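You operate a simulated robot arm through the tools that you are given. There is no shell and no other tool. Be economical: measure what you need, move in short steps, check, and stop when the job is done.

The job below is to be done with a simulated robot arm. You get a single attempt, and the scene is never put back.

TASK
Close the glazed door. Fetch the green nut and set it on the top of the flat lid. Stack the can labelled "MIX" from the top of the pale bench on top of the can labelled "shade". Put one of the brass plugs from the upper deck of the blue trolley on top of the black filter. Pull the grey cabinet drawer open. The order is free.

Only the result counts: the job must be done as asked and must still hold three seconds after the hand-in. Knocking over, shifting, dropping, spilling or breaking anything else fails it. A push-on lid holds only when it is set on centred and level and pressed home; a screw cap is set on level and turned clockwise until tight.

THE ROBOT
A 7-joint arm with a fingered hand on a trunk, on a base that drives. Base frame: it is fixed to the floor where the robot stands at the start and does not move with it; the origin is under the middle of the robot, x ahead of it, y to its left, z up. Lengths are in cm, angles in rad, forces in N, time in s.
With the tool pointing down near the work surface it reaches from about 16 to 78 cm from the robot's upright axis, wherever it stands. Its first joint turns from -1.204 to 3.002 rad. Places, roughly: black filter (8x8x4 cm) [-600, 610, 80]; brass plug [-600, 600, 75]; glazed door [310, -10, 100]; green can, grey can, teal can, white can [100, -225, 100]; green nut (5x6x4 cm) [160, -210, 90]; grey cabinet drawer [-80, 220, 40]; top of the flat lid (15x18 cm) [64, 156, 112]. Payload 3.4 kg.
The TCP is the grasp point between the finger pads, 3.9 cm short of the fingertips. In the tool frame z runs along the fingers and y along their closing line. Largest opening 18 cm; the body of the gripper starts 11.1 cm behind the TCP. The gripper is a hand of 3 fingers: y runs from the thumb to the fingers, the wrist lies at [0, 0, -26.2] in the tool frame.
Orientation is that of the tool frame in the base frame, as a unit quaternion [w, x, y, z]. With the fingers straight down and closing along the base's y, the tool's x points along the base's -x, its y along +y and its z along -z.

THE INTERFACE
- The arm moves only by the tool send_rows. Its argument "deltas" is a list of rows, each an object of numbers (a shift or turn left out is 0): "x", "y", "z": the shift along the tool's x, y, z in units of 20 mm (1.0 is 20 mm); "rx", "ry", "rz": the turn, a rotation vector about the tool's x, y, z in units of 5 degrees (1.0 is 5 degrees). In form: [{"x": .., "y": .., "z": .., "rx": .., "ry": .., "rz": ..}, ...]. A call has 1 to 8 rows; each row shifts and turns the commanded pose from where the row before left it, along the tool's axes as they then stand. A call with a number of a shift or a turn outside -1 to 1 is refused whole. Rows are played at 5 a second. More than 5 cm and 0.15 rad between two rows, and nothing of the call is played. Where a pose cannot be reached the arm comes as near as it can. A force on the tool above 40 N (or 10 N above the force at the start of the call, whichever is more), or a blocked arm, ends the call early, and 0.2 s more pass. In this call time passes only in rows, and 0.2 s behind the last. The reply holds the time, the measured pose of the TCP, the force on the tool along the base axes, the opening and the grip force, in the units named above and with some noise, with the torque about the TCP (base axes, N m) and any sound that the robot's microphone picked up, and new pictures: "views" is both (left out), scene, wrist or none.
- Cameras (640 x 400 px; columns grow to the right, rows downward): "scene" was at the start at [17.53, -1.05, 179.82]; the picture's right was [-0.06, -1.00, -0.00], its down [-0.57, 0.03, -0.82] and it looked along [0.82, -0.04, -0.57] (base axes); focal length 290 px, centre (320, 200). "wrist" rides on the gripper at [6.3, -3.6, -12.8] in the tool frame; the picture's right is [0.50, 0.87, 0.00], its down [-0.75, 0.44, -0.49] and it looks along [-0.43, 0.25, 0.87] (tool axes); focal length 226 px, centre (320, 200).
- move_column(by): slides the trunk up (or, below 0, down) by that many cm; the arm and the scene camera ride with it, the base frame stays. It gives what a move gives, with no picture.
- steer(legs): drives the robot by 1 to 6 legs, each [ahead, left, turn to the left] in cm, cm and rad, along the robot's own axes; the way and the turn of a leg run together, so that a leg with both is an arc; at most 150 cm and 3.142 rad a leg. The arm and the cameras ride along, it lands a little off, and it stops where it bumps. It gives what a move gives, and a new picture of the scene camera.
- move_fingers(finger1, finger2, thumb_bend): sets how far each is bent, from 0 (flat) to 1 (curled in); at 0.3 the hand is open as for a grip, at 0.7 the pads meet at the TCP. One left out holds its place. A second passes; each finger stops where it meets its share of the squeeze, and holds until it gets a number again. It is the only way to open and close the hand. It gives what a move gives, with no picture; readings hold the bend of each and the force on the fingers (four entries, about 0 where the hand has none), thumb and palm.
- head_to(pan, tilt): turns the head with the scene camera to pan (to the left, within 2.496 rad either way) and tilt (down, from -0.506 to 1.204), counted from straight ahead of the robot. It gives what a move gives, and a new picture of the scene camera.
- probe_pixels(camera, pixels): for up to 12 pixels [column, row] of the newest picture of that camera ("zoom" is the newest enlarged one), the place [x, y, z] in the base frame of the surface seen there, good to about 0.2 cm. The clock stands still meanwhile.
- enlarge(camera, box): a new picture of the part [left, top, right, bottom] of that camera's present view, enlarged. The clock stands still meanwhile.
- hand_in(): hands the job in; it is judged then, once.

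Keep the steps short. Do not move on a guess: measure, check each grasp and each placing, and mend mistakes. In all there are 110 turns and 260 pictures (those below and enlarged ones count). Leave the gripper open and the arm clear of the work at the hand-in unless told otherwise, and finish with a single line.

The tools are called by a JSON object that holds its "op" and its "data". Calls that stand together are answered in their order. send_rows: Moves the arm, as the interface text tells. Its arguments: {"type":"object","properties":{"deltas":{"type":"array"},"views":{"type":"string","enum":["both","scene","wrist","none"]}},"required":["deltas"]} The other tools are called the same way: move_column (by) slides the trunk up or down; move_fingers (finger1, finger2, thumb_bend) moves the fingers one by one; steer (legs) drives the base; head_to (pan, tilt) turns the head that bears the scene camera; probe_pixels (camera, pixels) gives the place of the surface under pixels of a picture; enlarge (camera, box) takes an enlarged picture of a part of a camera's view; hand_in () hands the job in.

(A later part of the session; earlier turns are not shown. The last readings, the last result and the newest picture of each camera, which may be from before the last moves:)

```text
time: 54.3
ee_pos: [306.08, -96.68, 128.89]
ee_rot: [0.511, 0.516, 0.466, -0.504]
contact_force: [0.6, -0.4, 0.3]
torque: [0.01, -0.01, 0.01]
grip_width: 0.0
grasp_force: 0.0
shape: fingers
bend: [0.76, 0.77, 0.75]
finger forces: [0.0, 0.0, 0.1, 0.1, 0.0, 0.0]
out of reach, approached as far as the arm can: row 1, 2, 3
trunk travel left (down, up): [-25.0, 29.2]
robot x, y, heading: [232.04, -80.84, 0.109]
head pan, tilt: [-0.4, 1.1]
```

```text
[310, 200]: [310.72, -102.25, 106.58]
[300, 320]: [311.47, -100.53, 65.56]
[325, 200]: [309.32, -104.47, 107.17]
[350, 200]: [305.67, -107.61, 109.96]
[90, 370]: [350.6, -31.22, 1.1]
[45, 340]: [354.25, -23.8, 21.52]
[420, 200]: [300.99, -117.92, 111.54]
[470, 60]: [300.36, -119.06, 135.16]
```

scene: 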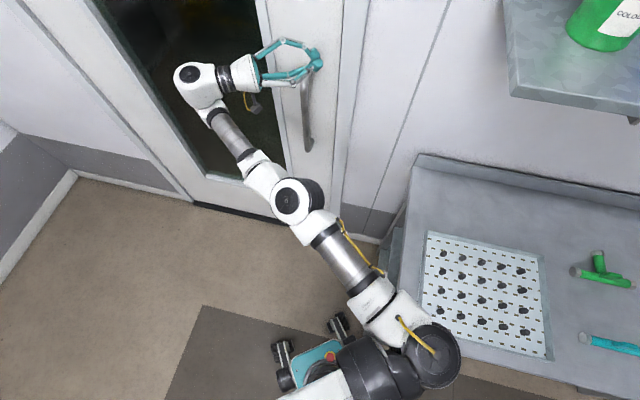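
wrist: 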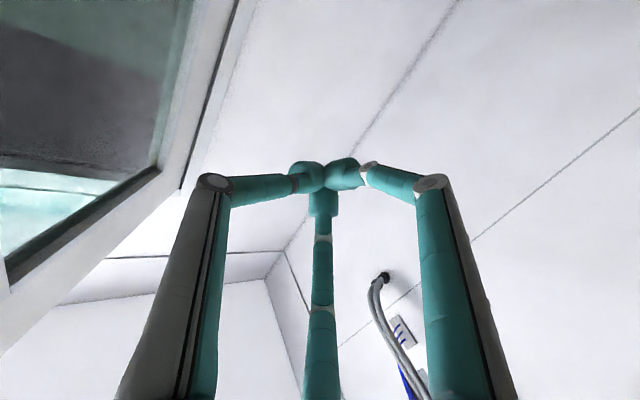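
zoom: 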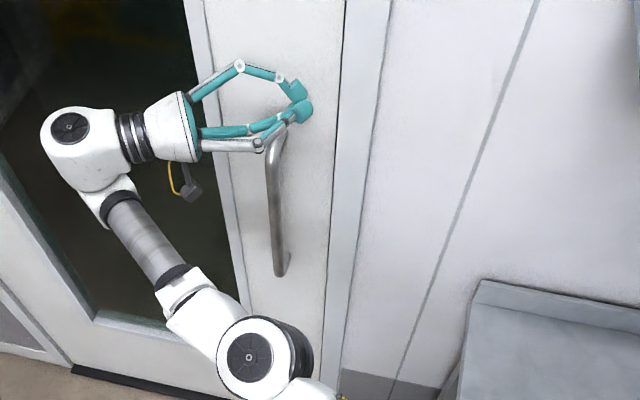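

Door face lies flush with the wall plane. One more push by base to make sure it's at its stop.

{"op": "steer", "data": {"legs": [[4, -2, 0]]}}

{"op": "probe_pixels", "data": {"camera": "scene", "pixels": [[328, 110], [320, 140], [335, 90], [345, 110], [225, 190], [245, 190], [195, 160], [170, 165]]}}

```text
time: 55.2
ee_pos: [310.36, -97.74, 128.87]
ee_rot: [0.511, 0.516, 0.465, -0.506]
contact_force: [-4.9, 0.7, -0.1]
torque: [-0.01, 0.16, -0.06]
grip_width: 0.0
grasp_force: 2.6
shape: fingers
bend: [0.76, 0.77, 0.74]
finger forces: [4.6, 0.1, 0.0, 0.1, 0.1, 0.0]
trunk travel left (down, up): [-25.0, 29.2]
robot x, y, heading: [236.28, -82.43, 0.112]
head pan, tilt: [-0.4, 1.1]
```

scene: 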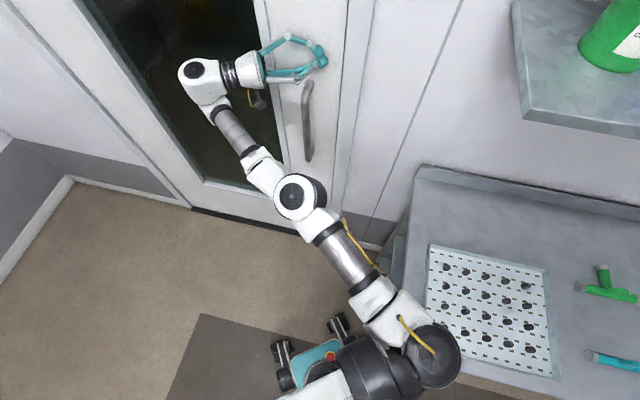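

```text
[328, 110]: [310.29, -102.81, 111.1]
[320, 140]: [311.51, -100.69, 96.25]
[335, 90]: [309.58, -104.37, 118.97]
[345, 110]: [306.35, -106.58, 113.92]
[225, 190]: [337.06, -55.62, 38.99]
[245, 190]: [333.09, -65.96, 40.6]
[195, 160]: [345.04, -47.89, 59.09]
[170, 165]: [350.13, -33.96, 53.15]
```

The door is at its stop and parallel to the wall (plane 320.6 at both ends). Back away 45 cm, then turn the tool down again and open the hand.

{"op": "steer", "data": {"legs": [[-50, 0, 0]]}}

{"op": "send_rows", "data": {"deltas": [{"y": -1, "ry": 1}, {"y": -1, "ry": 1}, {"y": -1, "ry": 1}, {"y": -1, "ry": 1}, {"y": -1, "ry": 1}, {"ry": 1}, {"ry": 1}, {"ry": 1}], "views": "none"}}

{"op": "send_rows", "data": {"deltas": [{"ry": 1}, {"ry": 1}, {"ry": 1}, {"ry": 1}, {"ry": 1}, {"ry": 1}, {"ry": 1}, {"ry": 1}], "views": "none"}}

{"op": "move_fingers", "data": {"finger1": 0.3, "finger2": 0.3, "thumb_bend": 0.3}}

{"op": "head_to", "data": {"pan": 0.3, "tilt": 0.6}}

```text
time: 58.2
ee_pos: [260.45, -103.73, 129.16]
ee_rot: [0.511, 0.517, 0.467, -0.503]
contact_force: [0.1, -0.1, -0.3]
torque: [0.03, 0.0, 0.04]
grip_width: 0.03
grasp_force: 0.1
shape: fingers
bend: [0.76, 0.77, 0.74]
finger forces: [0.0, 0.0, 0.0, 0.1, 0.0, 0.0]
trunk travel left (down, up): [-25.0, 29.2]
robot x, y, heading: [186.29, -87.63, 0.117]
head pan, tilt: [-0.4, 1.1]
```

scene: 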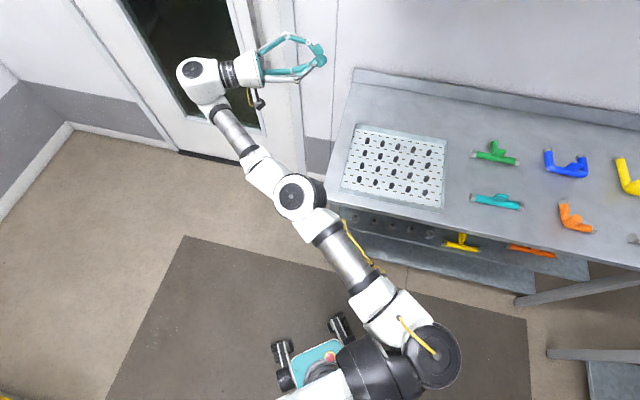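

```text
time: 60.0
ee_pos: [252.76, -110.58, 128.59]
ee_rot: [0.324, 0.663, 0.594, -0.319]
contact_force: [-0.4, 0.3, -0.4]
torque: [-0.01, 0.03, 0.02]
grip_width: 0.0
grasp_force: 0.0
shape: fingers
bend: [0.76, 0.77, 0.74]
finger forces: [0.0, 0.1, 0.0, 0.0, 0.0, 0.0]
out of reach, approached as far as the arm can: row 1, 4, 5, 6, 7, 8
trunk travel left (down, up): [-25.0, 29.2]
robot x, y, heading: [186.25, -87.83, 0.113]
head pan, tilt: [-0.4, 1.1]
```

```text
time: 61.8
ee_pos: [253.39, -111.32, 128.62]
ee_rot: [0.101, 0.732, 0.67, -0.074]
contact_force: [0.1, 0.1, 0.7]
torque: [-0.03, -0.01, 0.0]
grip_width: 0.0
grasp_force: 0.0
shape: fingers
bend: [0.76, 0.77, 0.74]
finger forces: [0.1, 0.0, 0.0, 0.1, 0.1, 0.1]
out of reach, approached as far as the arm can: row 1, 2
trunk travel left (down, up): [-25.0, 29.2]
robot x, y, heading: [186.39, -87.57, 0.117]
head pan, tilt: [-0.4, 1.1]
```

```text
time: 62.8
ee_pos: [253.5, -111.06, 128.53]
ee_rot: [0.101, 0.733, 0.669, -0.074]
contact_force: [0.5, 0.3, 0.0]
torque: [0.01, 0.01, 0.02]
grip_width: 15.12
grasp_force: 0.1
shape: fingers
bend: [0.3, 0.3, 0.3]
finger forces: [0.0, 0.0, 0.0, 0.1, 0.1, 0.0]
trunk travel left (down, up): [-25.0, 29.2]
robot x, y, heading: [186.42, -87.93, 0.118]
head pan, tilt: [-0.4, 1.1]
```

```text
time: 63.9
ee_pos: [253.54, -111.22, 128.67]
ee_rot: [0.101, 0.733, 0.669, -0.074]
contact_force: [-0.9, -0.1, -0.9]
torque: [0.01, -0.01, -0.01]
grip_width: 15.13
grasp_force: 0.1
shape: fingers
bend: [0.3, 0.3, 0.3]
finger forces: [0.1, 0.1, 0.0, 0.1, 0.0, 0.0]
trunk travel left (down, up): [-25.0, 29.2]
robot x, y, heading: [186.67, -88.07, 0.119]
head pan, tilt: [0.3, 0.6]
```

scene: 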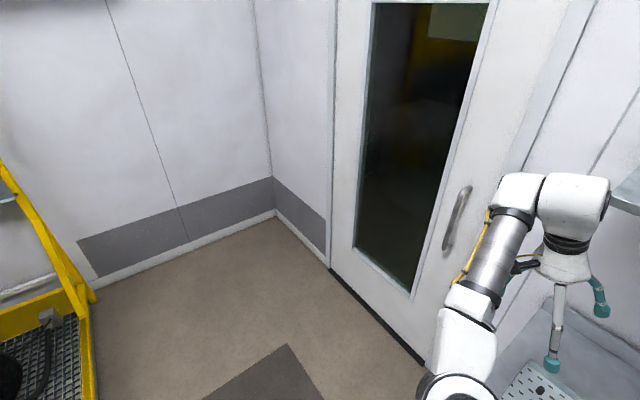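

Door is shut. Back away, fix the remaining 14° tilt, and turn to the bench.

{"op": "steer", "data": {"legs": [[-40, 0, 0], [0, 0, -2.2]]}}

{"op": "send_rows", "data": {"deltas": [{"ry": 1, "y": -1}, {"ry": 1, "y": -1}, {"ry": 0.8, "y": -1}, {"y": -1}, {"y": -1}], "views": "none"}}

{"op": "head_to", "data": {"pan": 0.2, "tilt": 0.75}}

```text
time: 71.6
ee_pos: [88.67, -133.01, 128.64]
ee_rot: [-0.021, 0.928, -0.352, -0.123]
contact_force: [0.6, -0.4, 0.2]
torque: [0.0, -0.01, 0.01]
grip_width: 15.15
grasp_force: 0.1
shape: fingers
bend: [0.3, 0.3, 0.3]
finger forces: [0.0, 0.1, 0.0, 0.1, 0.0, 0.1]
trunk travel left (down, up): [-25.0, 29.2]
robot x, y, heading: [146.96, -92.54, -2.087]
head pan, tilt: [0.3, 0.6]
```

scene: 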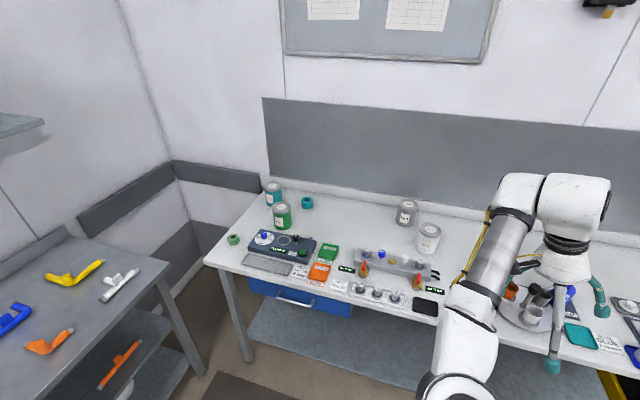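

```text
time: 72.8
ee_pos: [95.56, -125.21, 128.5]
ee_rot: [0.024, 0.936, -0.351, -0.012]
contact_force: [0.3, 1.0, 0.5]
torque: [-0.07, 0.0, -0.02]
grip_width: 15.16
grasp_force: 0.1
shape: fingers
bend: [0.3, 0.3, 0.3]
finger forces: [0.0, 0.0, 0.0, 0.1, 0.1, 0.1]
trunk travel left (down, up): [-25.0, 29.2]
robot x, y, heading: [147.04, -92.78, -2.084]
head pan, tilt: [0.3, 0.6]
```

```text
time: 73.5
ee_pos: [95.52, -125.31, 128.29]
ee_rot: [0.024, 0.936, -0.352, -0.011]
contact_force: [0.3, -0.8, 0.2]
torque: [0.03, 0.02, 0.0]
grip_width: 15.15
grasp_force: 0.0
shape: fingers
bend: [0.3, 0.3, 0.3]
finger forces: [0.0, 0.0, 0.0, 0.1, 0.0, 0.0]
trunk travel left (down, up): [-25.0, 29.2]
robot x, y, heading: [147.04, -92.45, -2.087]
head pan, tilt: [0.201, 0.75]
```

scene: 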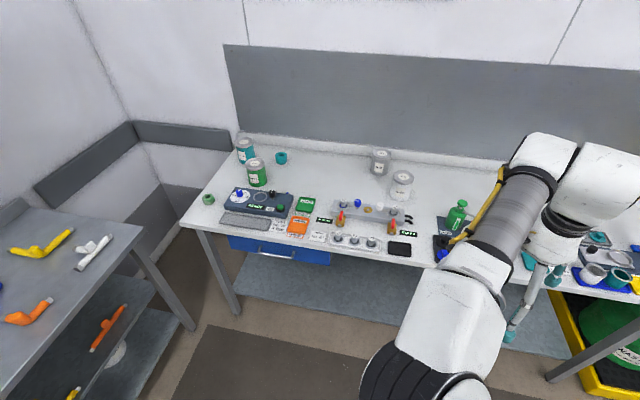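

Bench well in view. I'll enlarge the cans to read labels.

{"op": "enlarge", "data": {"camera": "scene", "box": [195, 130, 295, 215]}}

{"op": "enlarge", "data": {"camera": "scene", "box": [360, 140, 430, 210]}}

{"op": "probe_pixels", "data": {"camera": "scene", "pixels": [[256, 163], [245, 141], [380, 155], [402, 175], [208, 198], [281, 157], [257, 187], [320, 190], [200, 232], [280, 250], [402, 198]]}}

```text
4.71 times, centred on (245, 172) of scene
```

zoom: 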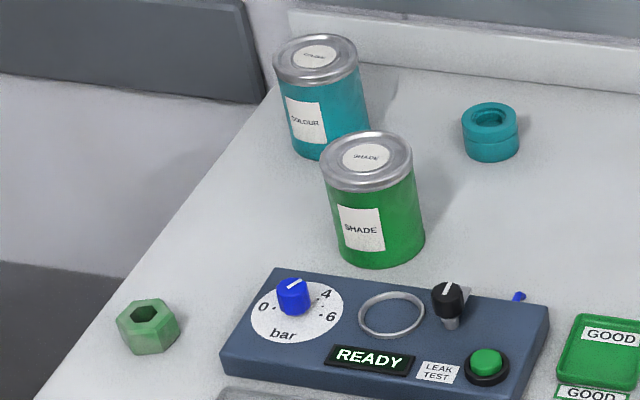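

```text
5.71 times, centred on (395, 175) of scene
```

zoom: 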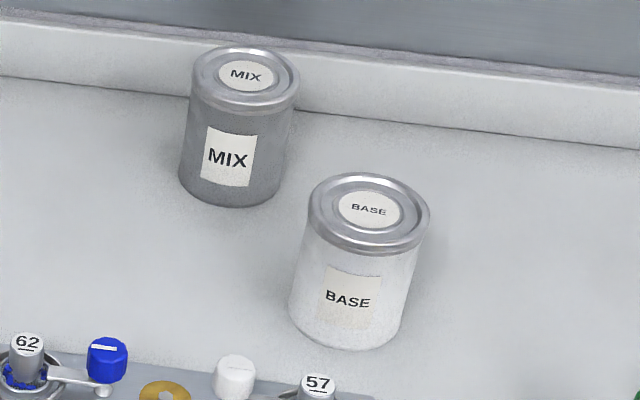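

```text
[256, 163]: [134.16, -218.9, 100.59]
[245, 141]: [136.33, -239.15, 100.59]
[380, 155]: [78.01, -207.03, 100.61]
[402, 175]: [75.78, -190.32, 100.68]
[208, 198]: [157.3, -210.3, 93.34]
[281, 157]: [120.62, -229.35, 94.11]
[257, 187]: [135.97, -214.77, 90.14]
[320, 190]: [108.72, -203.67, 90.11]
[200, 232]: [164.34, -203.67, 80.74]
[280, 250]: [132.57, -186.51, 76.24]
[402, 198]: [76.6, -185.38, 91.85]
```

MIX is the grey can at about (78,−207), SHADE the green can at (134,−219), both tops z 100.6; green nut at (157,−210). Look down to see my base size before moving near the bench.

{"op": "head_to", "data": {"pan": 0.5, "tilt": 1.2}}

{"op": "probe_pixels", "data": {"camera": "scene", "pixels": [[320, 330], [300, 300], [350, 300], [280, 320], [320, 250], [320, 200], [400, 150], [320, 380]]}}

```text
time: 74.4
ee_pos: [95.54, -125.25, 128.38]
ee_rot: [0.023, 0.936, -0.352, -0.01]
contact_force: [0.2, 0.2, 0.5]
torque: [0.01, 0.0, 0.01]
grip_width: 15.15
grasp_force: 0.0
shape: fingers
bend: [0.3, 0.3, 0.3]
finger forces: [0.0, 0.0, 0.0, 0.0, 0.0, 0.1]
trunk travel left (down, up): [-25.0, 29.2]
robot x, y, heading: [147.28, -92.66, -2.087]
head pan, tilt: [0.499, 1.201]
```

scene: 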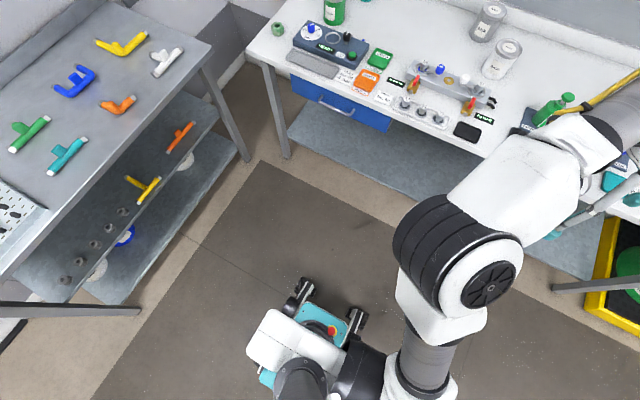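

```text
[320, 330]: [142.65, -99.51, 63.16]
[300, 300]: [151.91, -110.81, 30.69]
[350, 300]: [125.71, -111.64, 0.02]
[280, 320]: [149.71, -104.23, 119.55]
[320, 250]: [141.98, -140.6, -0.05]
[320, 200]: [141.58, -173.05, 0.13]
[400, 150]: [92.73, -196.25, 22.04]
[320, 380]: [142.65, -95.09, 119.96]
```

Base reaches ~25 cm ahead. Drive 58 ahead and 18 left; the hand (fingertips z≈124) passes above the cans (≤101).

{"op": "steer", "data": {"legs": [[58, 18, 0]]}}

{"op": "head_to", "data": {"pan": -0.25, "tilt": 0.95}}

```text
time: 77.9
ee_pos: [81.42, -185.28, 128.33]
ee_rot: [0.025, 0.935, -0.354, -0.01]
contact_force: [0.9, -0.9, -0.6]
torque: [-0.02, -0.06, -0.02]
grip_width: 15.18
grasp_force: 0.0
shape: fingers
bend: [0.3, 0.3, 0.3]
finger forces: [0.0, 0.0, 0.0, 0.0, 0.1, 0.1]
trunk travel left (down, up): [-25.0, 29.2]
robot x, y, heading: [133.16, -152.95, -2.089]
head pan, tilt: [0.499, 1.201]
```

scene: 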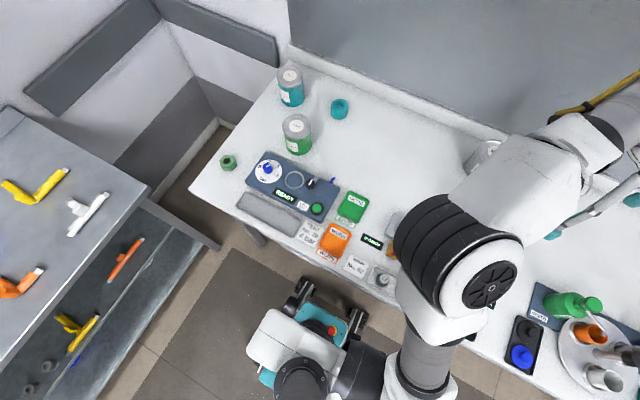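

```text
time: 79.0
ee_pos: [81.8, -185.05, 128.6]
ee_rot: [0.026, 0.935, -0.354, -0.011]
contact_force: [-0.7, 0.5, -0.2]
torque: [0.02, 0.0, -0.01]
grip_width: 15.17
grasp_force: 0.0
shape: fingers
bend: [0.3, 0.3, 0.3]
finger forces: [0.0, 0.0, 0.1, 0.0, 0.1, 0.0]
trunk travel left (down, up): [-25.0, 29.2]
robot x, y, heading: [133.43, -152.82, -2.089]
head pan, tilt: [-0.25, 0.949]
```

scene: 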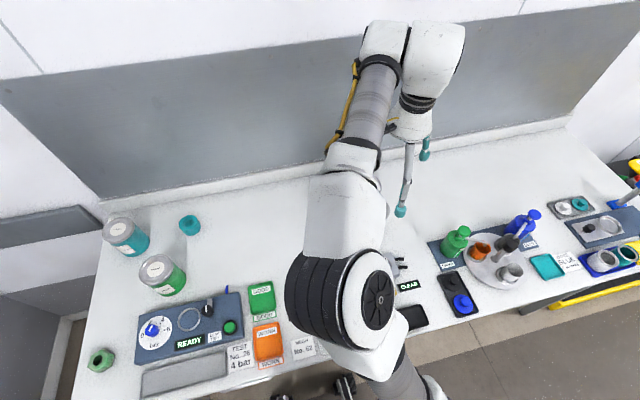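

The arm hides the MIX can from the head; use the wrist camera.

{"op": "send_rows", "data": {"deltas": [{"y": 0.3}], "views": "wrist"}}

```text
time: 79.4
ee_pos: [81.2, -185.59, 128.41]
ee_rot: [0.024, 0.935, -0.353, -0.011]
contact_force: [-0.5, 0.0, 0.6]
torque: [0.04, -0.02, 0.01]
grip_width: 15.14
grasp_force: 0.0
shape: fingers
bend: [0.3, 0.3, 0.3]
finger forces: [0.1, 0.1, 0.0, 0.0, 0.0, 0.1]
trunk travel left (down, up): [-25.0, 29.2]
robot x, y, heading: [133.28, -152.87, -2.088]
head pan, tilt: [-0.25, 0.949]
```

wrist: 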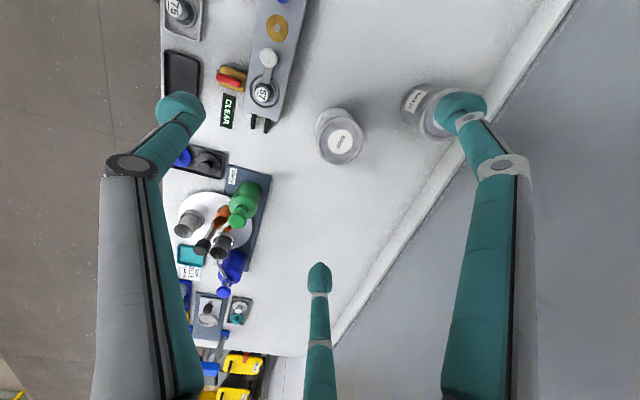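

{"op": "probe_pixels", "data": {"camera": "wrist", "pixels": [[412, 98], [405, 105], [402, 97], [425, 85], [340, 142], [352, 128], [325, 155], [470, 80], [440, 165], [400, 225], [510, 60]]}}

{"op": "enlarge", "data": {"camera": "wrist", "box": [380, 60, 500, 160]}}

```text
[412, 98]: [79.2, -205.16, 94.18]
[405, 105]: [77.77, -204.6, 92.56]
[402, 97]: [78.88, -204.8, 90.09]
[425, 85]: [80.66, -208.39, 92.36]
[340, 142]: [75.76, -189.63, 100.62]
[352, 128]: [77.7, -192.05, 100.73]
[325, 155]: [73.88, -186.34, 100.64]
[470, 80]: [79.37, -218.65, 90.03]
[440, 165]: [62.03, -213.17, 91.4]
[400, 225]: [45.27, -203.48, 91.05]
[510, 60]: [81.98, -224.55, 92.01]
```

```text
4.00 times, centred on (440, 110) of wrist
```

zoom: 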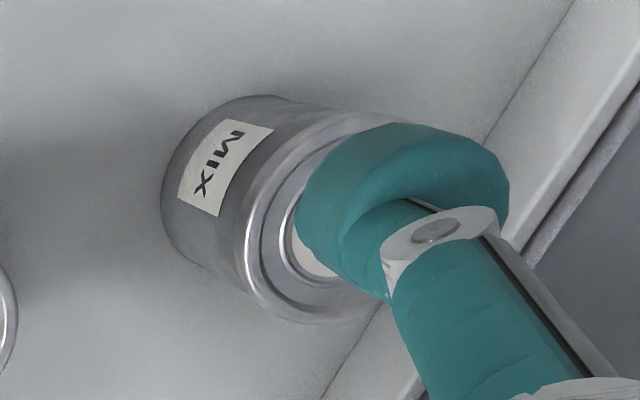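

MIX centre ≈ (77.5,−208), white neighbour centred (75.8,−189.6), curb 12 cm behind. I'll rotate the tool +102° so the fingers close along the bench (tool y = +u), giving clearance all round.

{"op": "send_rows", "data": {"deltas": [{"rz": -1}, {"rz": -1}, {"rz": -1}, {"rz": -1}, {"rz": -1}, {"rz": -1}, {"rz": -1}, {"rz": -1}], "views": "none"}}

{"op": "send_rows", "data": {"deltas": [{"rz": -1}, {"rz": -1}, {"rz": -1}, {"rz": -1}, {"rz": -1}, {"rz": -1}, {"rz": -1}, {"rz": -1}], "views": "none"}}

{"op": "send_rows", "data": {"deltas": [{"rz": -1}, {"rz": -1}, {"rz": -1}, {"rz": -1}, {"rz": -0.4}], "views": "both"}}

```text
time: 81.2
ee_pos: [81.42, -185.51, 128.56]
ee_rot: [0.02, 1.0, -0.012, -0.019]
contact_force: [0.5, -0.1, -0.7]
torque: [-0.03, 0.0, 0.0]
grip_width: 15.16
grasp_force: 0.0
shape: fingers
bend: [0.3, 0.3, 0.3]
finger forces: [0.1, 0.0, 0.1, 0.0, 0.0, 0.1]
trunk travel left (down, up): [-25.0, 29.2]
robot x, y, heading: [133.68, -153.01, -2.089]
head pan, tilt: [-0.25, 0.949]
```

```text
time: 83.0
ee_pos: [81.4, -185.59, 128.49]
ee_rot: [0.012, 0.943, 0.331, -0.024]
contact_force: [0.2, 0.4, -0.3]
torque: [0.0, 0.01, 0.04]
grip_width: 15.15
grasp_force: 0.0
shape: fingers
bend: [0.3, 0.3, 0.3]
finger forces: [0.0, 0.0, 0.0, 0.0, 0.1, 0.0]
trunk travel left (down, up): [-25.0, 29.2]
robot x, y, heading: [133.21, -152.97, -2.091]
head pan, tilt: [-0.25, 0.949]
```

```text
time: 84.2
ee_pos: [81.33, -185.5, 128.52]
ee_rot: [0.008, 0.863, 0.505, -0.026]
contact_force: [0.0, -0.1, -0.5]
torque: [0.02, 0.03, 0.0]
grip_width: 15.13
grasp_force: 0.1
shape: fingers
bend: [0.3, 0.3, 0.3]
finger forces: [0.0, 0.1, 0.0, 0.0, 0.1, 0.1]
trunk travel left (down, up): [-25.0, 29.2]
robot x, y, heading: [133.35, -153.09, -2.09]
head pan, tilt: [-0.25, 0.949]
```

scene: 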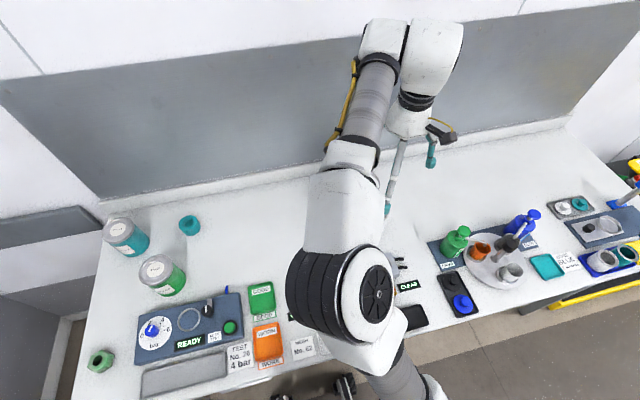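
wrist: 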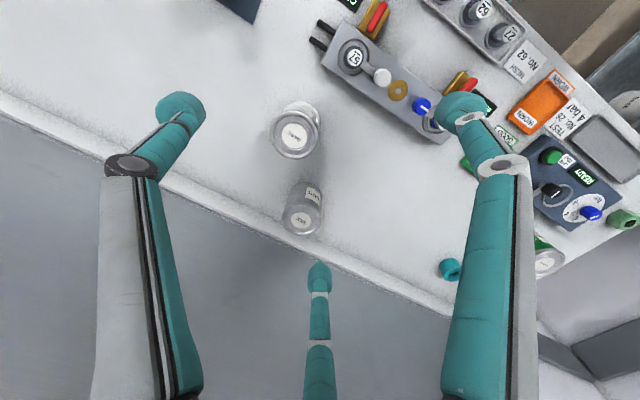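

{"op": "probe_pixels", "data": {"camera": "wrist", "pixels": [[302, 219], [284, 215], [320, 222], [302, 235], [304, 205], [295, 136]]}}

{"op": "enlarge", "data": {"camera": "wrist", "box": [260, 160, 350, 260]}}

```text
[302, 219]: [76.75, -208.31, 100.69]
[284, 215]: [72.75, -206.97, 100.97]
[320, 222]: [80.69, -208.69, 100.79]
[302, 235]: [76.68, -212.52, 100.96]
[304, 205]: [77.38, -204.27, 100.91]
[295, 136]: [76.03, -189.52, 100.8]
```

```text
4.00 times, centred on (305, 210) of wrist
```

zoom: 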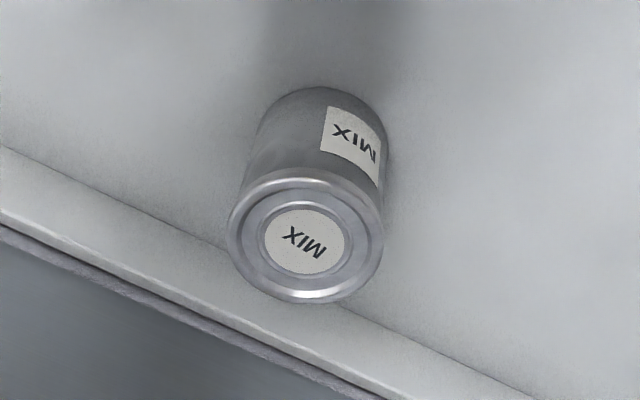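

MIX centre (76.75,−208.4), radius ~4.3. It's 79 cm from the axis; shift the base 4 ahead, 8 right first.

{"op": "steer", "data": {"legs": [[4, -8, 0]]}}

{"op": "send_rows", "data": {"deltas": [{"x": -0.9, "y": 0.75, "ry": 0.6, "rx": -0.14}, {"x": -0.9, "y": 0.75}, {"x": -0.9, "y": 0.75}, {"x": -0.9, "y": 0.75}, {"x": -0.9, "y": 0.75}, {"x": -0.9, "y": 0.75}, {"x": -0.9, "y": 0.75}, {"x": -0.9, "y": 0.75}], "views": "none"}}

```text
time: 85.3
ee_pos: [76.92, -187.82, 129.47]
ee_rot: [-0.01, 0.86, 0.508, -0.038]
contact_force: [2.4, -1.5, -0.8]
torque: [0.22, 0.22, -0.02]
grip_width: 15.18
grasp_force: 0.0
shape: fingers
bend: [0.3, 0.3, 0.3]
finger forces: [0.0, 0.1, 0.0, 0.0, 0.1, 0.0]
trunk travel left (down, up): [-25.0, 29.2]
robot x, y, heading: [125.24, -152.68, -2.088]
head pan, tilt: [-0.25, 0.949]
```

scene: 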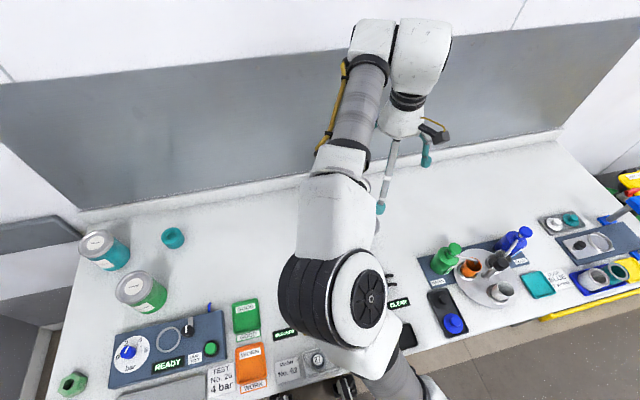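

```text
time: 87.1
ee_pos: [79.35, -204.85, 128.48]
ee_rot: [-0.01, 0.862, 0.507, -0.011]
contact_force: [0.0, -0.3, 0.2]
torque: [0.01, 0.01, 0.03]
grip_width: 15.16
grasp_force: 0.1
shape: fingers
bend: [0.3, 0.3, 0.3]
finger forces: [0.0, 0.0, 0.0, 0.1, 0.0, 0.0]
out of reach, approached as far as the arm can: row 8
trunk travel left (down, up): [-25.0, 29.2]
robot x, y, heading: [125.62, -153.14, -2.091]
head pan, tilt: [-0.25, 0.949]
```

{"op": "send_rows", "data": {"deltas": [{"z": 1, "rx": -0.3, "ry": 0.1}, {"z": 1}, {"z": 1}, {"z": 1}, {"z": 1}, {"x": -0.75, "y": -0.1}, {"x": -0.75, "y": -0.1}, {"x": -0.7, "y": -0.06}], "views": "wrist"}}

```text
time: 88.9
ee_pos: [74.41, -206.87, 117.99]
ee_rot: [0.004, 0.862, 0.507, 0.008]
contact_force: [-0.9, -0.1, -0.4]
torque: [-0.04, -0.09, 0.02]
grip_width: 15.19
grasp_force: 0.2
shape: fingers
bend: [0.3, 0.3, 0.3]
finger forces: [0.1, 0.0, 0.1, 0.1, 0.1, 0.0]
trunk travel left (down, up): [-25.0, 29.2]
robot x, y, heading: [125.15, -153.0, -2.095]
head pan, tilt: [-0.25, 0.949]
```

wrist: 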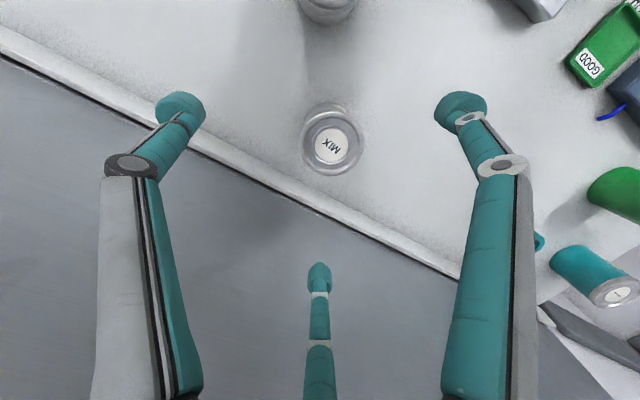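

Wrist view: MIX can below at (332,146). Pre-bend fingers to 0.42 for clearance from the curb, shift tool-y +2.8 cm, and descend part way.

{"op": "move_fingers", "data": {"finger1": 0.42, "finger2": 0.42, "thumb_bend": 0.42}}

{"op": "send_rows", "data": {"deltas": [{"y": 0.7, "x": -0.05}, {"y": 0.7, "x": -0.03}, {"z": 0.8}, {"z": 0.8}, {"z": 0.8}], "views": "wrist"}}

```text
time: 89.9
ee_pos: [74.54, -206.98, 118.07]
ee_rot: [0.005, 0.862, 0.506, 0.006]
contact_force: [-0.1, -0.4, 0.4]
torque: [-0.04, -0.02, 0.0]
grip_width: 10.55
grasp_force: 0.0
shape: fingers
bend: [0.42, 0.42, 0.42]
finger forces: [0.1, 0.0, 0.0, 0.0, 0.0, 0.1]
trunk travel left (down, up): [-25.0, 29.2]
robot x, y, heading: [125.42, -152.97, -2.093]
head pan, tilt: [-0.25, 0.949]
```

```text
time: 91.1
ee_pos: [78.63, -209.36, 113.54]
ee_rot: [-0.002, 0.861, 0.509, 0.002]
contact_force: [0.1, -0.6, -0.4]
torque: [0.03, 0.01, -0.01]
grip_width: 10.49
grasp_force: 0.1
shape: fingers
bend: [0.42, 0.42, 0.42]
finger forces: [0.0, 0.1, 0.1, 0.0, 0.0, 0.0]
trunk travel left (down, up): [-25.0, 29.2]
robot x, y, heading: [125.16, -152.92, -2.099]
head pan, tilt: [-0.25, 0.949]
```

wrist: 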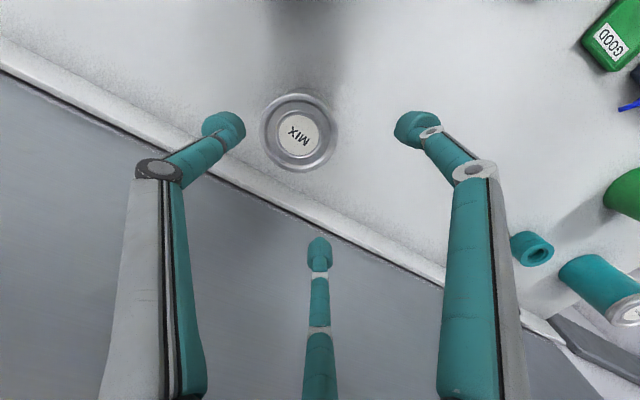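

{"op": "send_rows", "data": {"deltas": [{"y": -0.5}, {"y": -0.5}, {"z": 0.7}, {"z": 0.7}, {"z": 0.5}], "views": "wrist"}}

{"op": "probe_pixels", "data": {"camera": "wrist", "pixels": [[320, 140], [330, 125], [300, 135]]}}

```text
time: 92.3
ee_pos: [75.94, -207.87, 109.7]
ee_rot: [0.004, 0.861, 0.508, 0.005]
contact_force: [-1.2, 0.6, 0.4]
torque: [-0.03, -0.01, -0.02]
grip_width: 10.5
grasp_force: 0.1
shape: fingers
bend: [0.42, 0.42, 0.42]
finger forces: [0.1, 0.0, 0.1, 0.0, 0.0, 0.0]
trunk travel left (down, up): [-25.0, 29.2]
robot x, y, heading: [124.77, -152.71, -2.089]
head pan, tilt: [-0.25, 0.949]
```

wrist: 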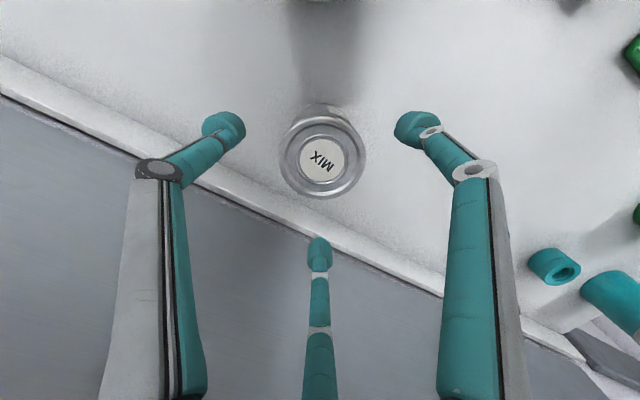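

```text
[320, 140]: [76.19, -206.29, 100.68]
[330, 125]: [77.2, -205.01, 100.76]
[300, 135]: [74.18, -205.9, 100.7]
```

Centred within ~0.4 cm. Descend to z≈97 and close.

{"op": "send_rows", "data": {"deltas": [{"z": 1, "x": -0.1, "y": 0.1}, {"z": 1}, {"z": 1}, {"z": 1}, {"z": 1}, {"z": 1}, {"z": 0.3}], "views": "wrist"}}

```text
time: 93.9
ee_pos: [76.0, -208.37, 101.15]
ee_rot: [0.002, 0.862, 0.507, 0.006]
contact_force: [0.2, -0.8, -0.4]
torque: [0.05, -0.01, -0.02]
grip_width: 10.52
grasp_force: 0.1
shape: fingers
bend: [0.42, 0.42, 0.42]
finger forces: [0.1, 0.0, 0.0, 0.1, 0.1, 0.0]
out of reach, approached as far as the arm can: row 3, 4, 5, 6
trunk travel left (down, up): [-25.0, 29.2]
robot x, y, heading: [124.67, -152.96, -2.094]
head pan, tilt: [-0.25, 0.949]
```

wrist: 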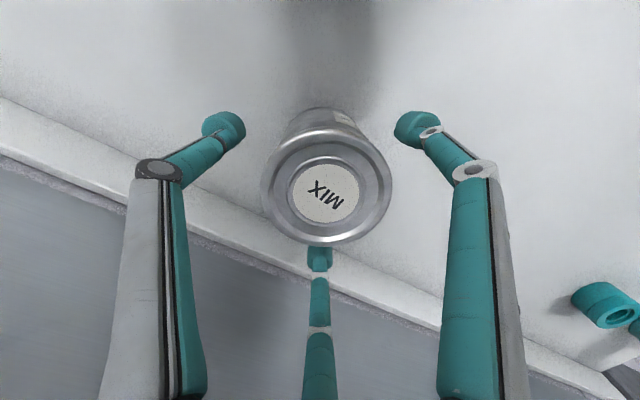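

Arm limit; lower the trunk 4.2 cm to reach z≈97, and check.

{"op": "move_column", "data": {"by": -4.2}}

{"op": "enlarge", "data": {"camera": "wrist", "box": [160, 60, 480, 300]}}

```text
time: 94.8
ee_pos: [75.11, -209.37, 94.63]
ee_rot: [-0.01, 0.861, 0.508, 0.019]
contact_force: [1.5, 2.2, 24.5]
torque: [-1.62, -0.05, 0.07]
grip_width: 10.58
grasp_force: 12.2
shape: fingers
bend: [0.42, 0.45, 0.42]
finger forces: [0.6, 23.7, 0.0, 0.0, 0.1, 0.0]
trunk travel left (down, up): [-20.8, 33.4]
robot x, y, heading: [124.86, -153.41, -2.092]
head pan, tilt: [-0.25, 0.949]
stopped: the force on the tool passed its limit at 43 N (the readings are from after the stop); the commanded pose is now the measured one
```

```text
1.67 times, centred on (320, 180) of wrist
```

zoom: 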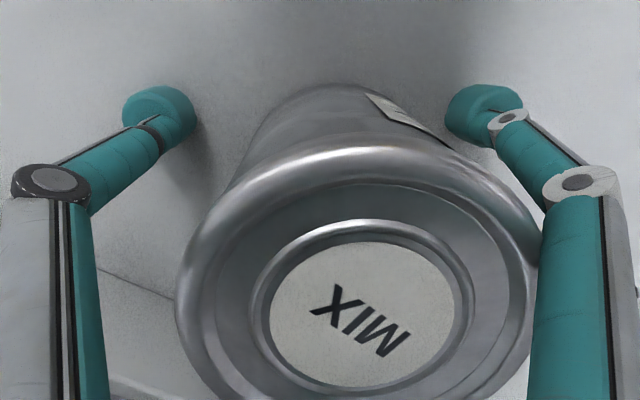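

Overshot, a fingertip touched the bench. Raise 2.2 cm and recentre (+1.3 x, +0.4 y).

{"op": "send_rows", "data": {"deltas": [{"z": -0.7}, {"z": -0.4, "x": 0.3, "y": 0.1}, {"x": 0.3, "y": 0.1}], "views": "wrist"}}

```text
time: 95.6
ee_pos: [75.5, -209.16, 96.23]
ee_rot: [-0.011, 0.861, 0.508, 0.025]
contact_force: [0.0, 0.7, 0.1]
torque: [0.0, 0.01, -0.02]
grip_width: 10.53
grasp_force: 0.1
shape: fingers
bend: [0.42, 0.42, 0.42]
finger forces: [0.1, 0.0, 0.0, 0.0, 0.0, 0.0]
out of reach, approached as far as the arm can: row 3
trunk travel left (down, up): [-20.8, 33.4]
robot x, y, heading: [125.25, -153.17, -2.092]
head pan, tilt: [-0.25, 0.949]
```

wrist: 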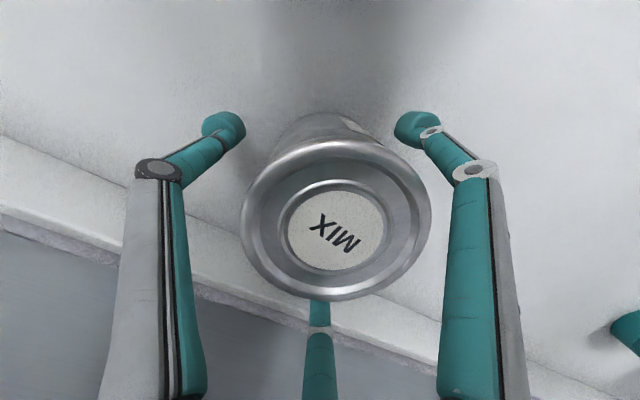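

{"op": "send_rows", "data": {"deltas": [{"x": 0.3, "y": 0.1}, {"x": 0.3, "y": 0.1}], "views": "none"}}

{"op": "move_fingers", "data": {"finger1": 0.7, "finger2": 0.7, "thumb_bend": 0.7}}

{"op": "enlarge", "data": {"camera": "wrist", "box": [120, 40, 520, 360]}}

```text
time: 96.2
ee_pos: [75.49, -208.96, 96.3]
ee_rot: [-0.01, 0.861, 0.507, 0.025]
contact_force: [-0.1, -0.9, -0.7]
torque: [0.01, 0.0, 0.0]
grip_width: 10.51
grasp_force: 0.1
shape: fingers
bend: [0.42, 0.42, 0.42]
finger forces: [0.1, 0.0, 0.0, 0.0, 0.0, 0.0]
out of reach, approached as far as the arm can: row 1, 2
trunk travel left (down, up): [-20.8, 33.4]
robot x, y, heading: [124.89, -153.02, -2.091]
head pan, tilt: [-0.25, 0.949]
```

```text
time: 97.2
ee_pos: [75.46, -209.03, 96.34]
ee_rot: [-0.01, 0.861, 0.508, 0.024]
contact_force: [-0.8, 1.0, 0.0]
torque: [-0.08, -0.07, 0.02]
grip_width: 6.66
grasp_force: 19.0
shape: fingers
bend: [0.49, 0.51, 0.56]
finger forces: [11.3, 11.2, 0.0, 0.1, 15.4, 0.0]
trunk travel left (down, up): [-20.8, 33.4]
robot x, y, heading: [124.49, -153.16, -2.086]
head pan, tilt: [-0.25, 0.949]
```

```text
1.25 times, centred on (320, 200) of wrist
```

zoom: 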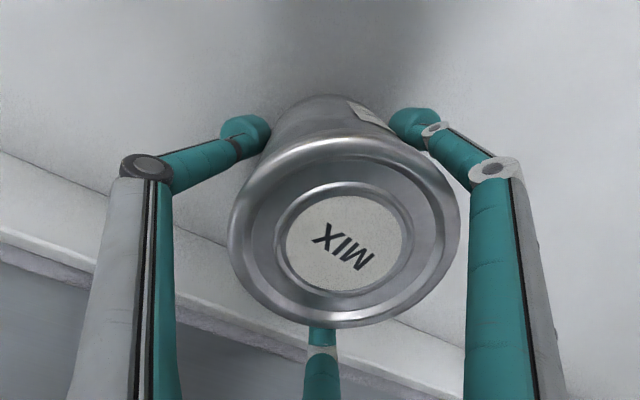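

All three fingers grip (11/11/15 N). Lift with the trunk 16 cm.

{"op": "move_column", "data": {"by": 16}}

{"op": "send_rows", "data": {"deltas": [{"x": 0.7}, {"x": 0.7}, {"x": 0.7}], "views": "both"}}

```text
time: 99.0
ee_pos: [75.31, -209.22, 112.24]
ee_rot: [-0.012, 0.861, 0.508, 0.024]
contact_force: [-0.7, -0.5, -4.4]
torque: [0.01, 0.03, 0.03]
grip_width: 6.64
grasp_force: 18.4
shape: fingers
bend: [0.49, 0.51, 0.57]
finger forces: [11.1, 11.1, 0.0, 0.0, 14.6, 0.1]
trunk travel left (down, up): [-36.8, 17.4]
robot x, y, heading: [125.05, -153.27, -2.091]
head pan, tilt: [-0.25, 0.949]
```

```text
time: 99.8
ee_pos: [76.18, -206.42, 112.48]
ee_rot: [-0.01, 0.861, 0.509, 0.024]
contact_force: [-0.7, -0.2, -4.8]
torque: [0.01, 0.05, -0.01]
grip_width: 6.62
grasp_force: 18.3
shape: fingers
bend: [0.49, 0.51, 0.57]
finger forces: [11.1, 10.8, 0.0, 0.0, 14.5, 0.1]
out of reach, approached as far as the arm can: row 3
trunk travel left (down, up): [-36.8, 17.4]
robot x, y, heading: [125.23, -153.18, -2.088]
head pan, tilt: [-0.25, 0.949]
```

scene: 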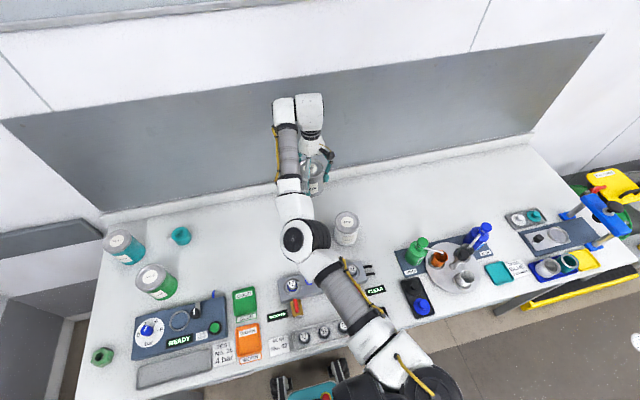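
wrist: 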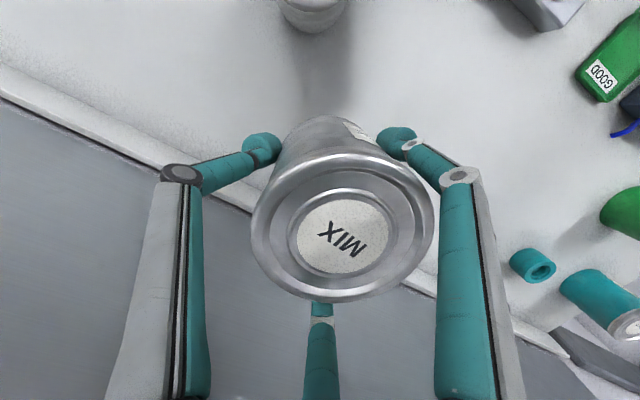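

Held (weight ~4.5 N). Now measure the SHADE can top precisely.

{"op": "enlarge", "data": {"camera": "scene", "box": [120, 250, 200, 310]}}

{"op": "probe_pixels", "data": {"camera": "scene", "pixels": [[153, 278], [137, 285], [168, 273], [148, 267], [159, 290], [120, 240], [102, 355], [348, 219]]}}

```text
6.67 times, centred on (160, 280) of scene
```

zoom: 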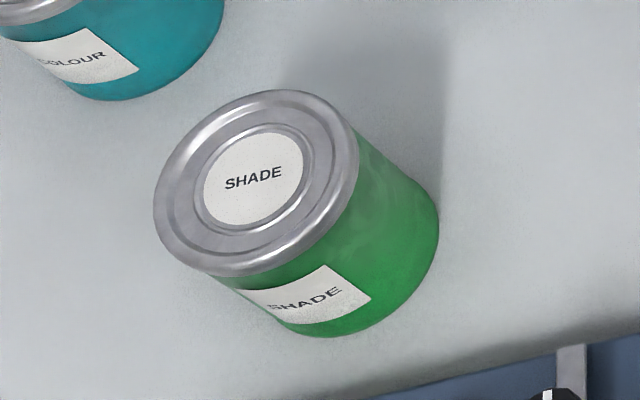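

```text
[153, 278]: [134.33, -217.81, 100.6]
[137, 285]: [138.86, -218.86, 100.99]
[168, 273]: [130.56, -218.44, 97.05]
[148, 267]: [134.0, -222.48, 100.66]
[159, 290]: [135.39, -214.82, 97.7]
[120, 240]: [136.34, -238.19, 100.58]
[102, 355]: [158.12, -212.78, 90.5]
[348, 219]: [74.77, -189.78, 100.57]
```

{"op": "probe_pixels", "data": {"camera": "zoom", "pixels": [[253, 180], [160, 210], [350, 150], [285, 93], [230, 270], [256, 183]]}}

{"op": "probe_pixels", "data": {"camera": "wrist", "pixels": [[343, 233], [258, 230], [428, 215], [340, 160], [350, 298]]}}

```text
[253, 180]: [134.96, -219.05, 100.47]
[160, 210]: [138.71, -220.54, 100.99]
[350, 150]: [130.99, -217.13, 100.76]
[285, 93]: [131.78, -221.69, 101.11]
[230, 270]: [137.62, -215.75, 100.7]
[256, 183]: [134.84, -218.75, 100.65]
```

```text
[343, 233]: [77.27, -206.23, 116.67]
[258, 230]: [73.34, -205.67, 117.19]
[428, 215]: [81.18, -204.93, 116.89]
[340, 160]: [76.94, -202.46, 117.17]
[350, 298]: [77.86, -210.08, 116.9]
```

MIX can centre (77.3,−206.2), bottom ≈106; SHADE centre (134.8,−218.75). Drive left 36, back 15; rest by arm.

{"op": "steer", "data": {"legs": [[-15, 36, 0]]}}

```text
time: 102.3
ee_pos: [115.18, -211.41, 112.46]
ee_rot: [-0.01, 0.862, 0.507, 0.023]
contact_force: [0.7, -0.1, -4.2]
torque: [-0.01, 0.07, 0.01]
grip_width: 6.63
grasp_force: 17.5
shape: fingers
bend: [0.49, 0.51, 0.57]
finger forces: [11.2, 10.9, 0.1, 0.1, 14.5, 0.0]
trunk travel left (down, up): [-36.8, 17.4]
robot x, y, heading: [164.07, -158.14, -2.093]
head pan, tilt: [-0.25, 0.949]
```

scene: 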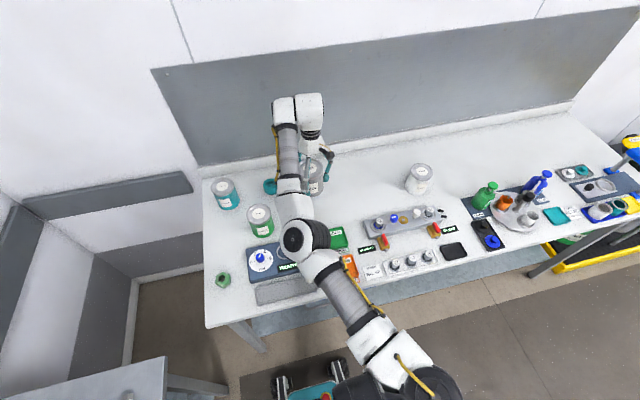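

{"op": "send_rows", "data": {"deltas": [{"y": 0.99, "x": 0.12}, {"y": 0.99, "x": 0.12}, {"y": 0.99, "x": 0.12}, {"y": 0.99, "x": 0.12}, {"y": 0.99, "x": 0.12}, {"y": 0.99, "x": 0.12}, {"y": 0.99, "x": 0.12}, {"y": 0.99, "x": 0.12}], "views": "both"}}

```text
time: 104.1
ee_pos: [128.14, -219.9, 113.03]
ee_rot: [-0.01, 0.862, 0.507, 0.022]
contact_force: [0.0, 0.4, -4.7]
torque: [0.0, 0.04, -0.01]
grip_width: 6.59
grasp_force: 18.3
shape: fingers
bend: [0.49, 0.51, 0.57]
finger forces: [11.1, 10.9, 0.1, 0.0, 14.5, 0.0]
out of reach, approached as far as the arm can: row 1, 2, 3, 4, 6
trunk travel left (down, up): [-36.8, 17.4]
robot x, y, heading: [163.79, -158.22, -2.094]
head pan, tilt: [-0.25, 0.949]
```

scene: 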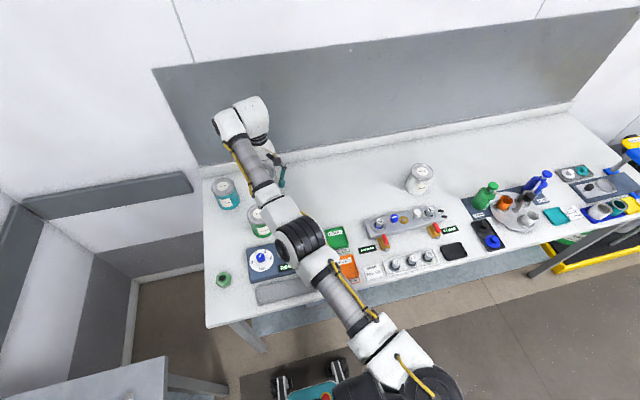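
wrist: 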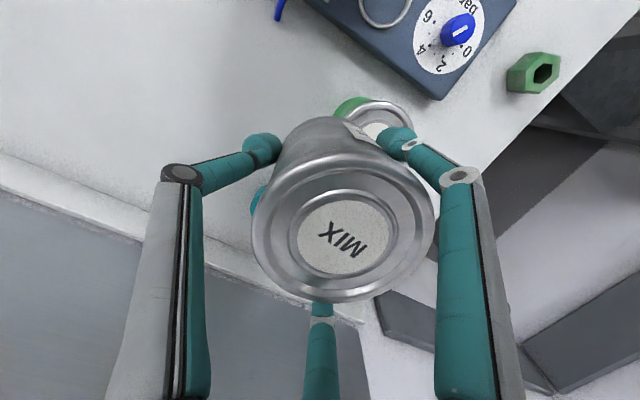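

Can centre now ≈ (129.2,−219.7). Remaining (+5.6,+0.95): tool x +3.5, y +4.4 cm.

{"op": "send_rows", "data": {"deltas": [{"x": 0.9}, {"x": 0.87, "y": 0.5}, {"y": 0.8}, {"y": 0.9}], "views": "wrist"}}

```text
time: 105.1
ee_pos: [132.37, -222.04, 113.23]
ee_rot: [-0.01, 0.861, 0.507, 0.021]
contact_force: [0.8, 0.6, -4.4]
torque: [0.0, 0.06, -0.01]
grip_width: 6.61
grasp_force: 18.7
shape: fingers
bend: [0.49, 0.51, 0.57]
finger forces: [11.3, 11.0, 0.1, 0.0, 14.5, 0.0]
out of reach, approached as far as the arm can: row 1, 2
trunk travel left (down, up): [-36.8, 17.4]
robot x, y, heading: [163.96, -158.0, -2.095]
head pan, tilt: [-0.25, 0.949]
```

wrist: 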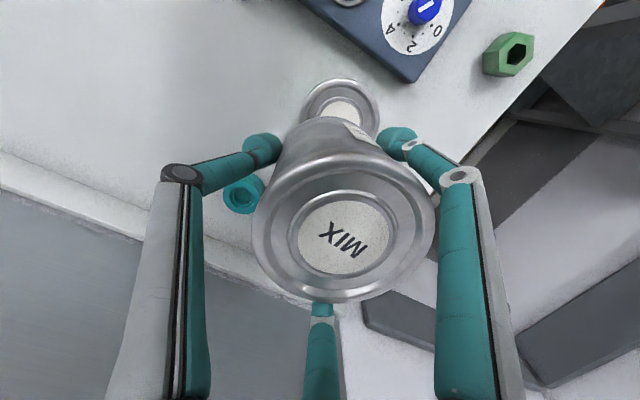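

{"op": "steer", "data": {"legs": [[-3.3, -0.3, 0]]}}

{"op": "send_rows", "data": {"deltas": [{"x": 0.05}], "views": "wrist"}}

{"op": "probe_pixels", "data": {"camera": "wrist", "pixels": [[343, 233], [258, 230], [428, 215], [340, 160], [350, 298]]}}

```text
time: 105.9
ee_pos: [133.62, -219.28, 113.42]
ee_rot: [-0.01, 0.861, 0.508, 0.022]
contact_force: [1.1, -1.2, -4.0]
torque: [0.0, 0.05, 0.01]
grip_width: 6.63
grasp_force: 18.0
shape: fingers
bend: [0.49, 0.51, 0.57]
finger forces: [11.3, 10.9, 0.0, 0.0, 14.5, 0.1]
trunk travel left (down, up): [-36.8, 17.4]
robot x, y, heading: [165.78, -155.28, -2.094]
head pan, tilt: [-0.25, 0.949]
```

scene: 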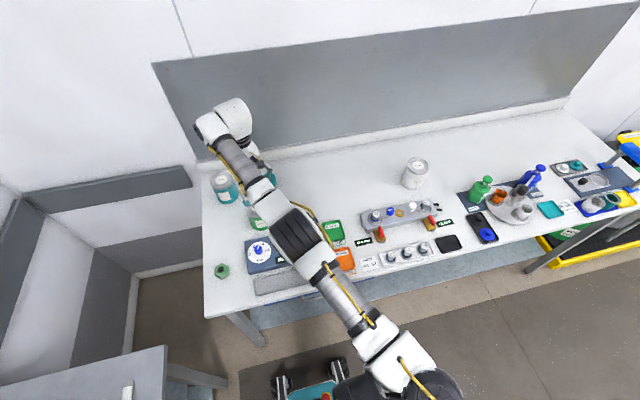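

```text
time: 106.3
ee_pos: [133.85, -219.29, 113.47]
ee_rot: [-0.011, 0.862, 0.507, 0.021]
contact_force: [-0.3, -0.7, -4.0]
torque: [0.02, 0.02, -0.01]
grip_width: 6.64
grasp_force: 18.5
shape: fingers
bend: [0.49, 0.51, 0.57]
finger forces: [11.1, 11.0, 0.1, 0.0, 14.6, 0.0]
trunk travel left (down, up): [-36.8, 17.4]
robot x, y, heading: [165.19, -155.4, -2.089]
head pan, tilt: [-0.25, 0.949]
```

wrist: 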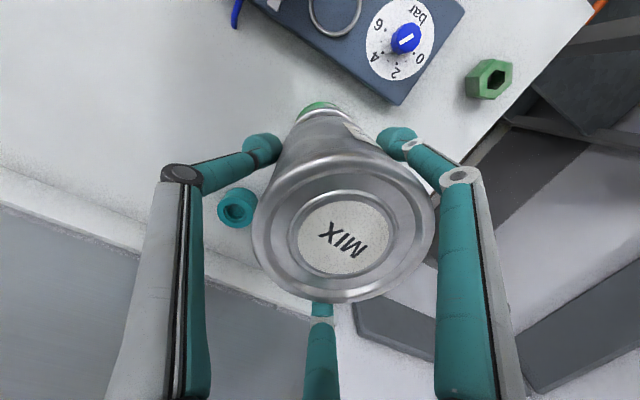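

```text
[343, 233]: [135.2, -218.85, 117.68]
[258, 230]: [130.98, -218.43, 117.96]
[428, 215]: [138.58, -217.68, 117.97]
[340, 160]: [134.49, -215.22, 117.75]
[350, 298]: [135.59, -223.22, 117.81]
```

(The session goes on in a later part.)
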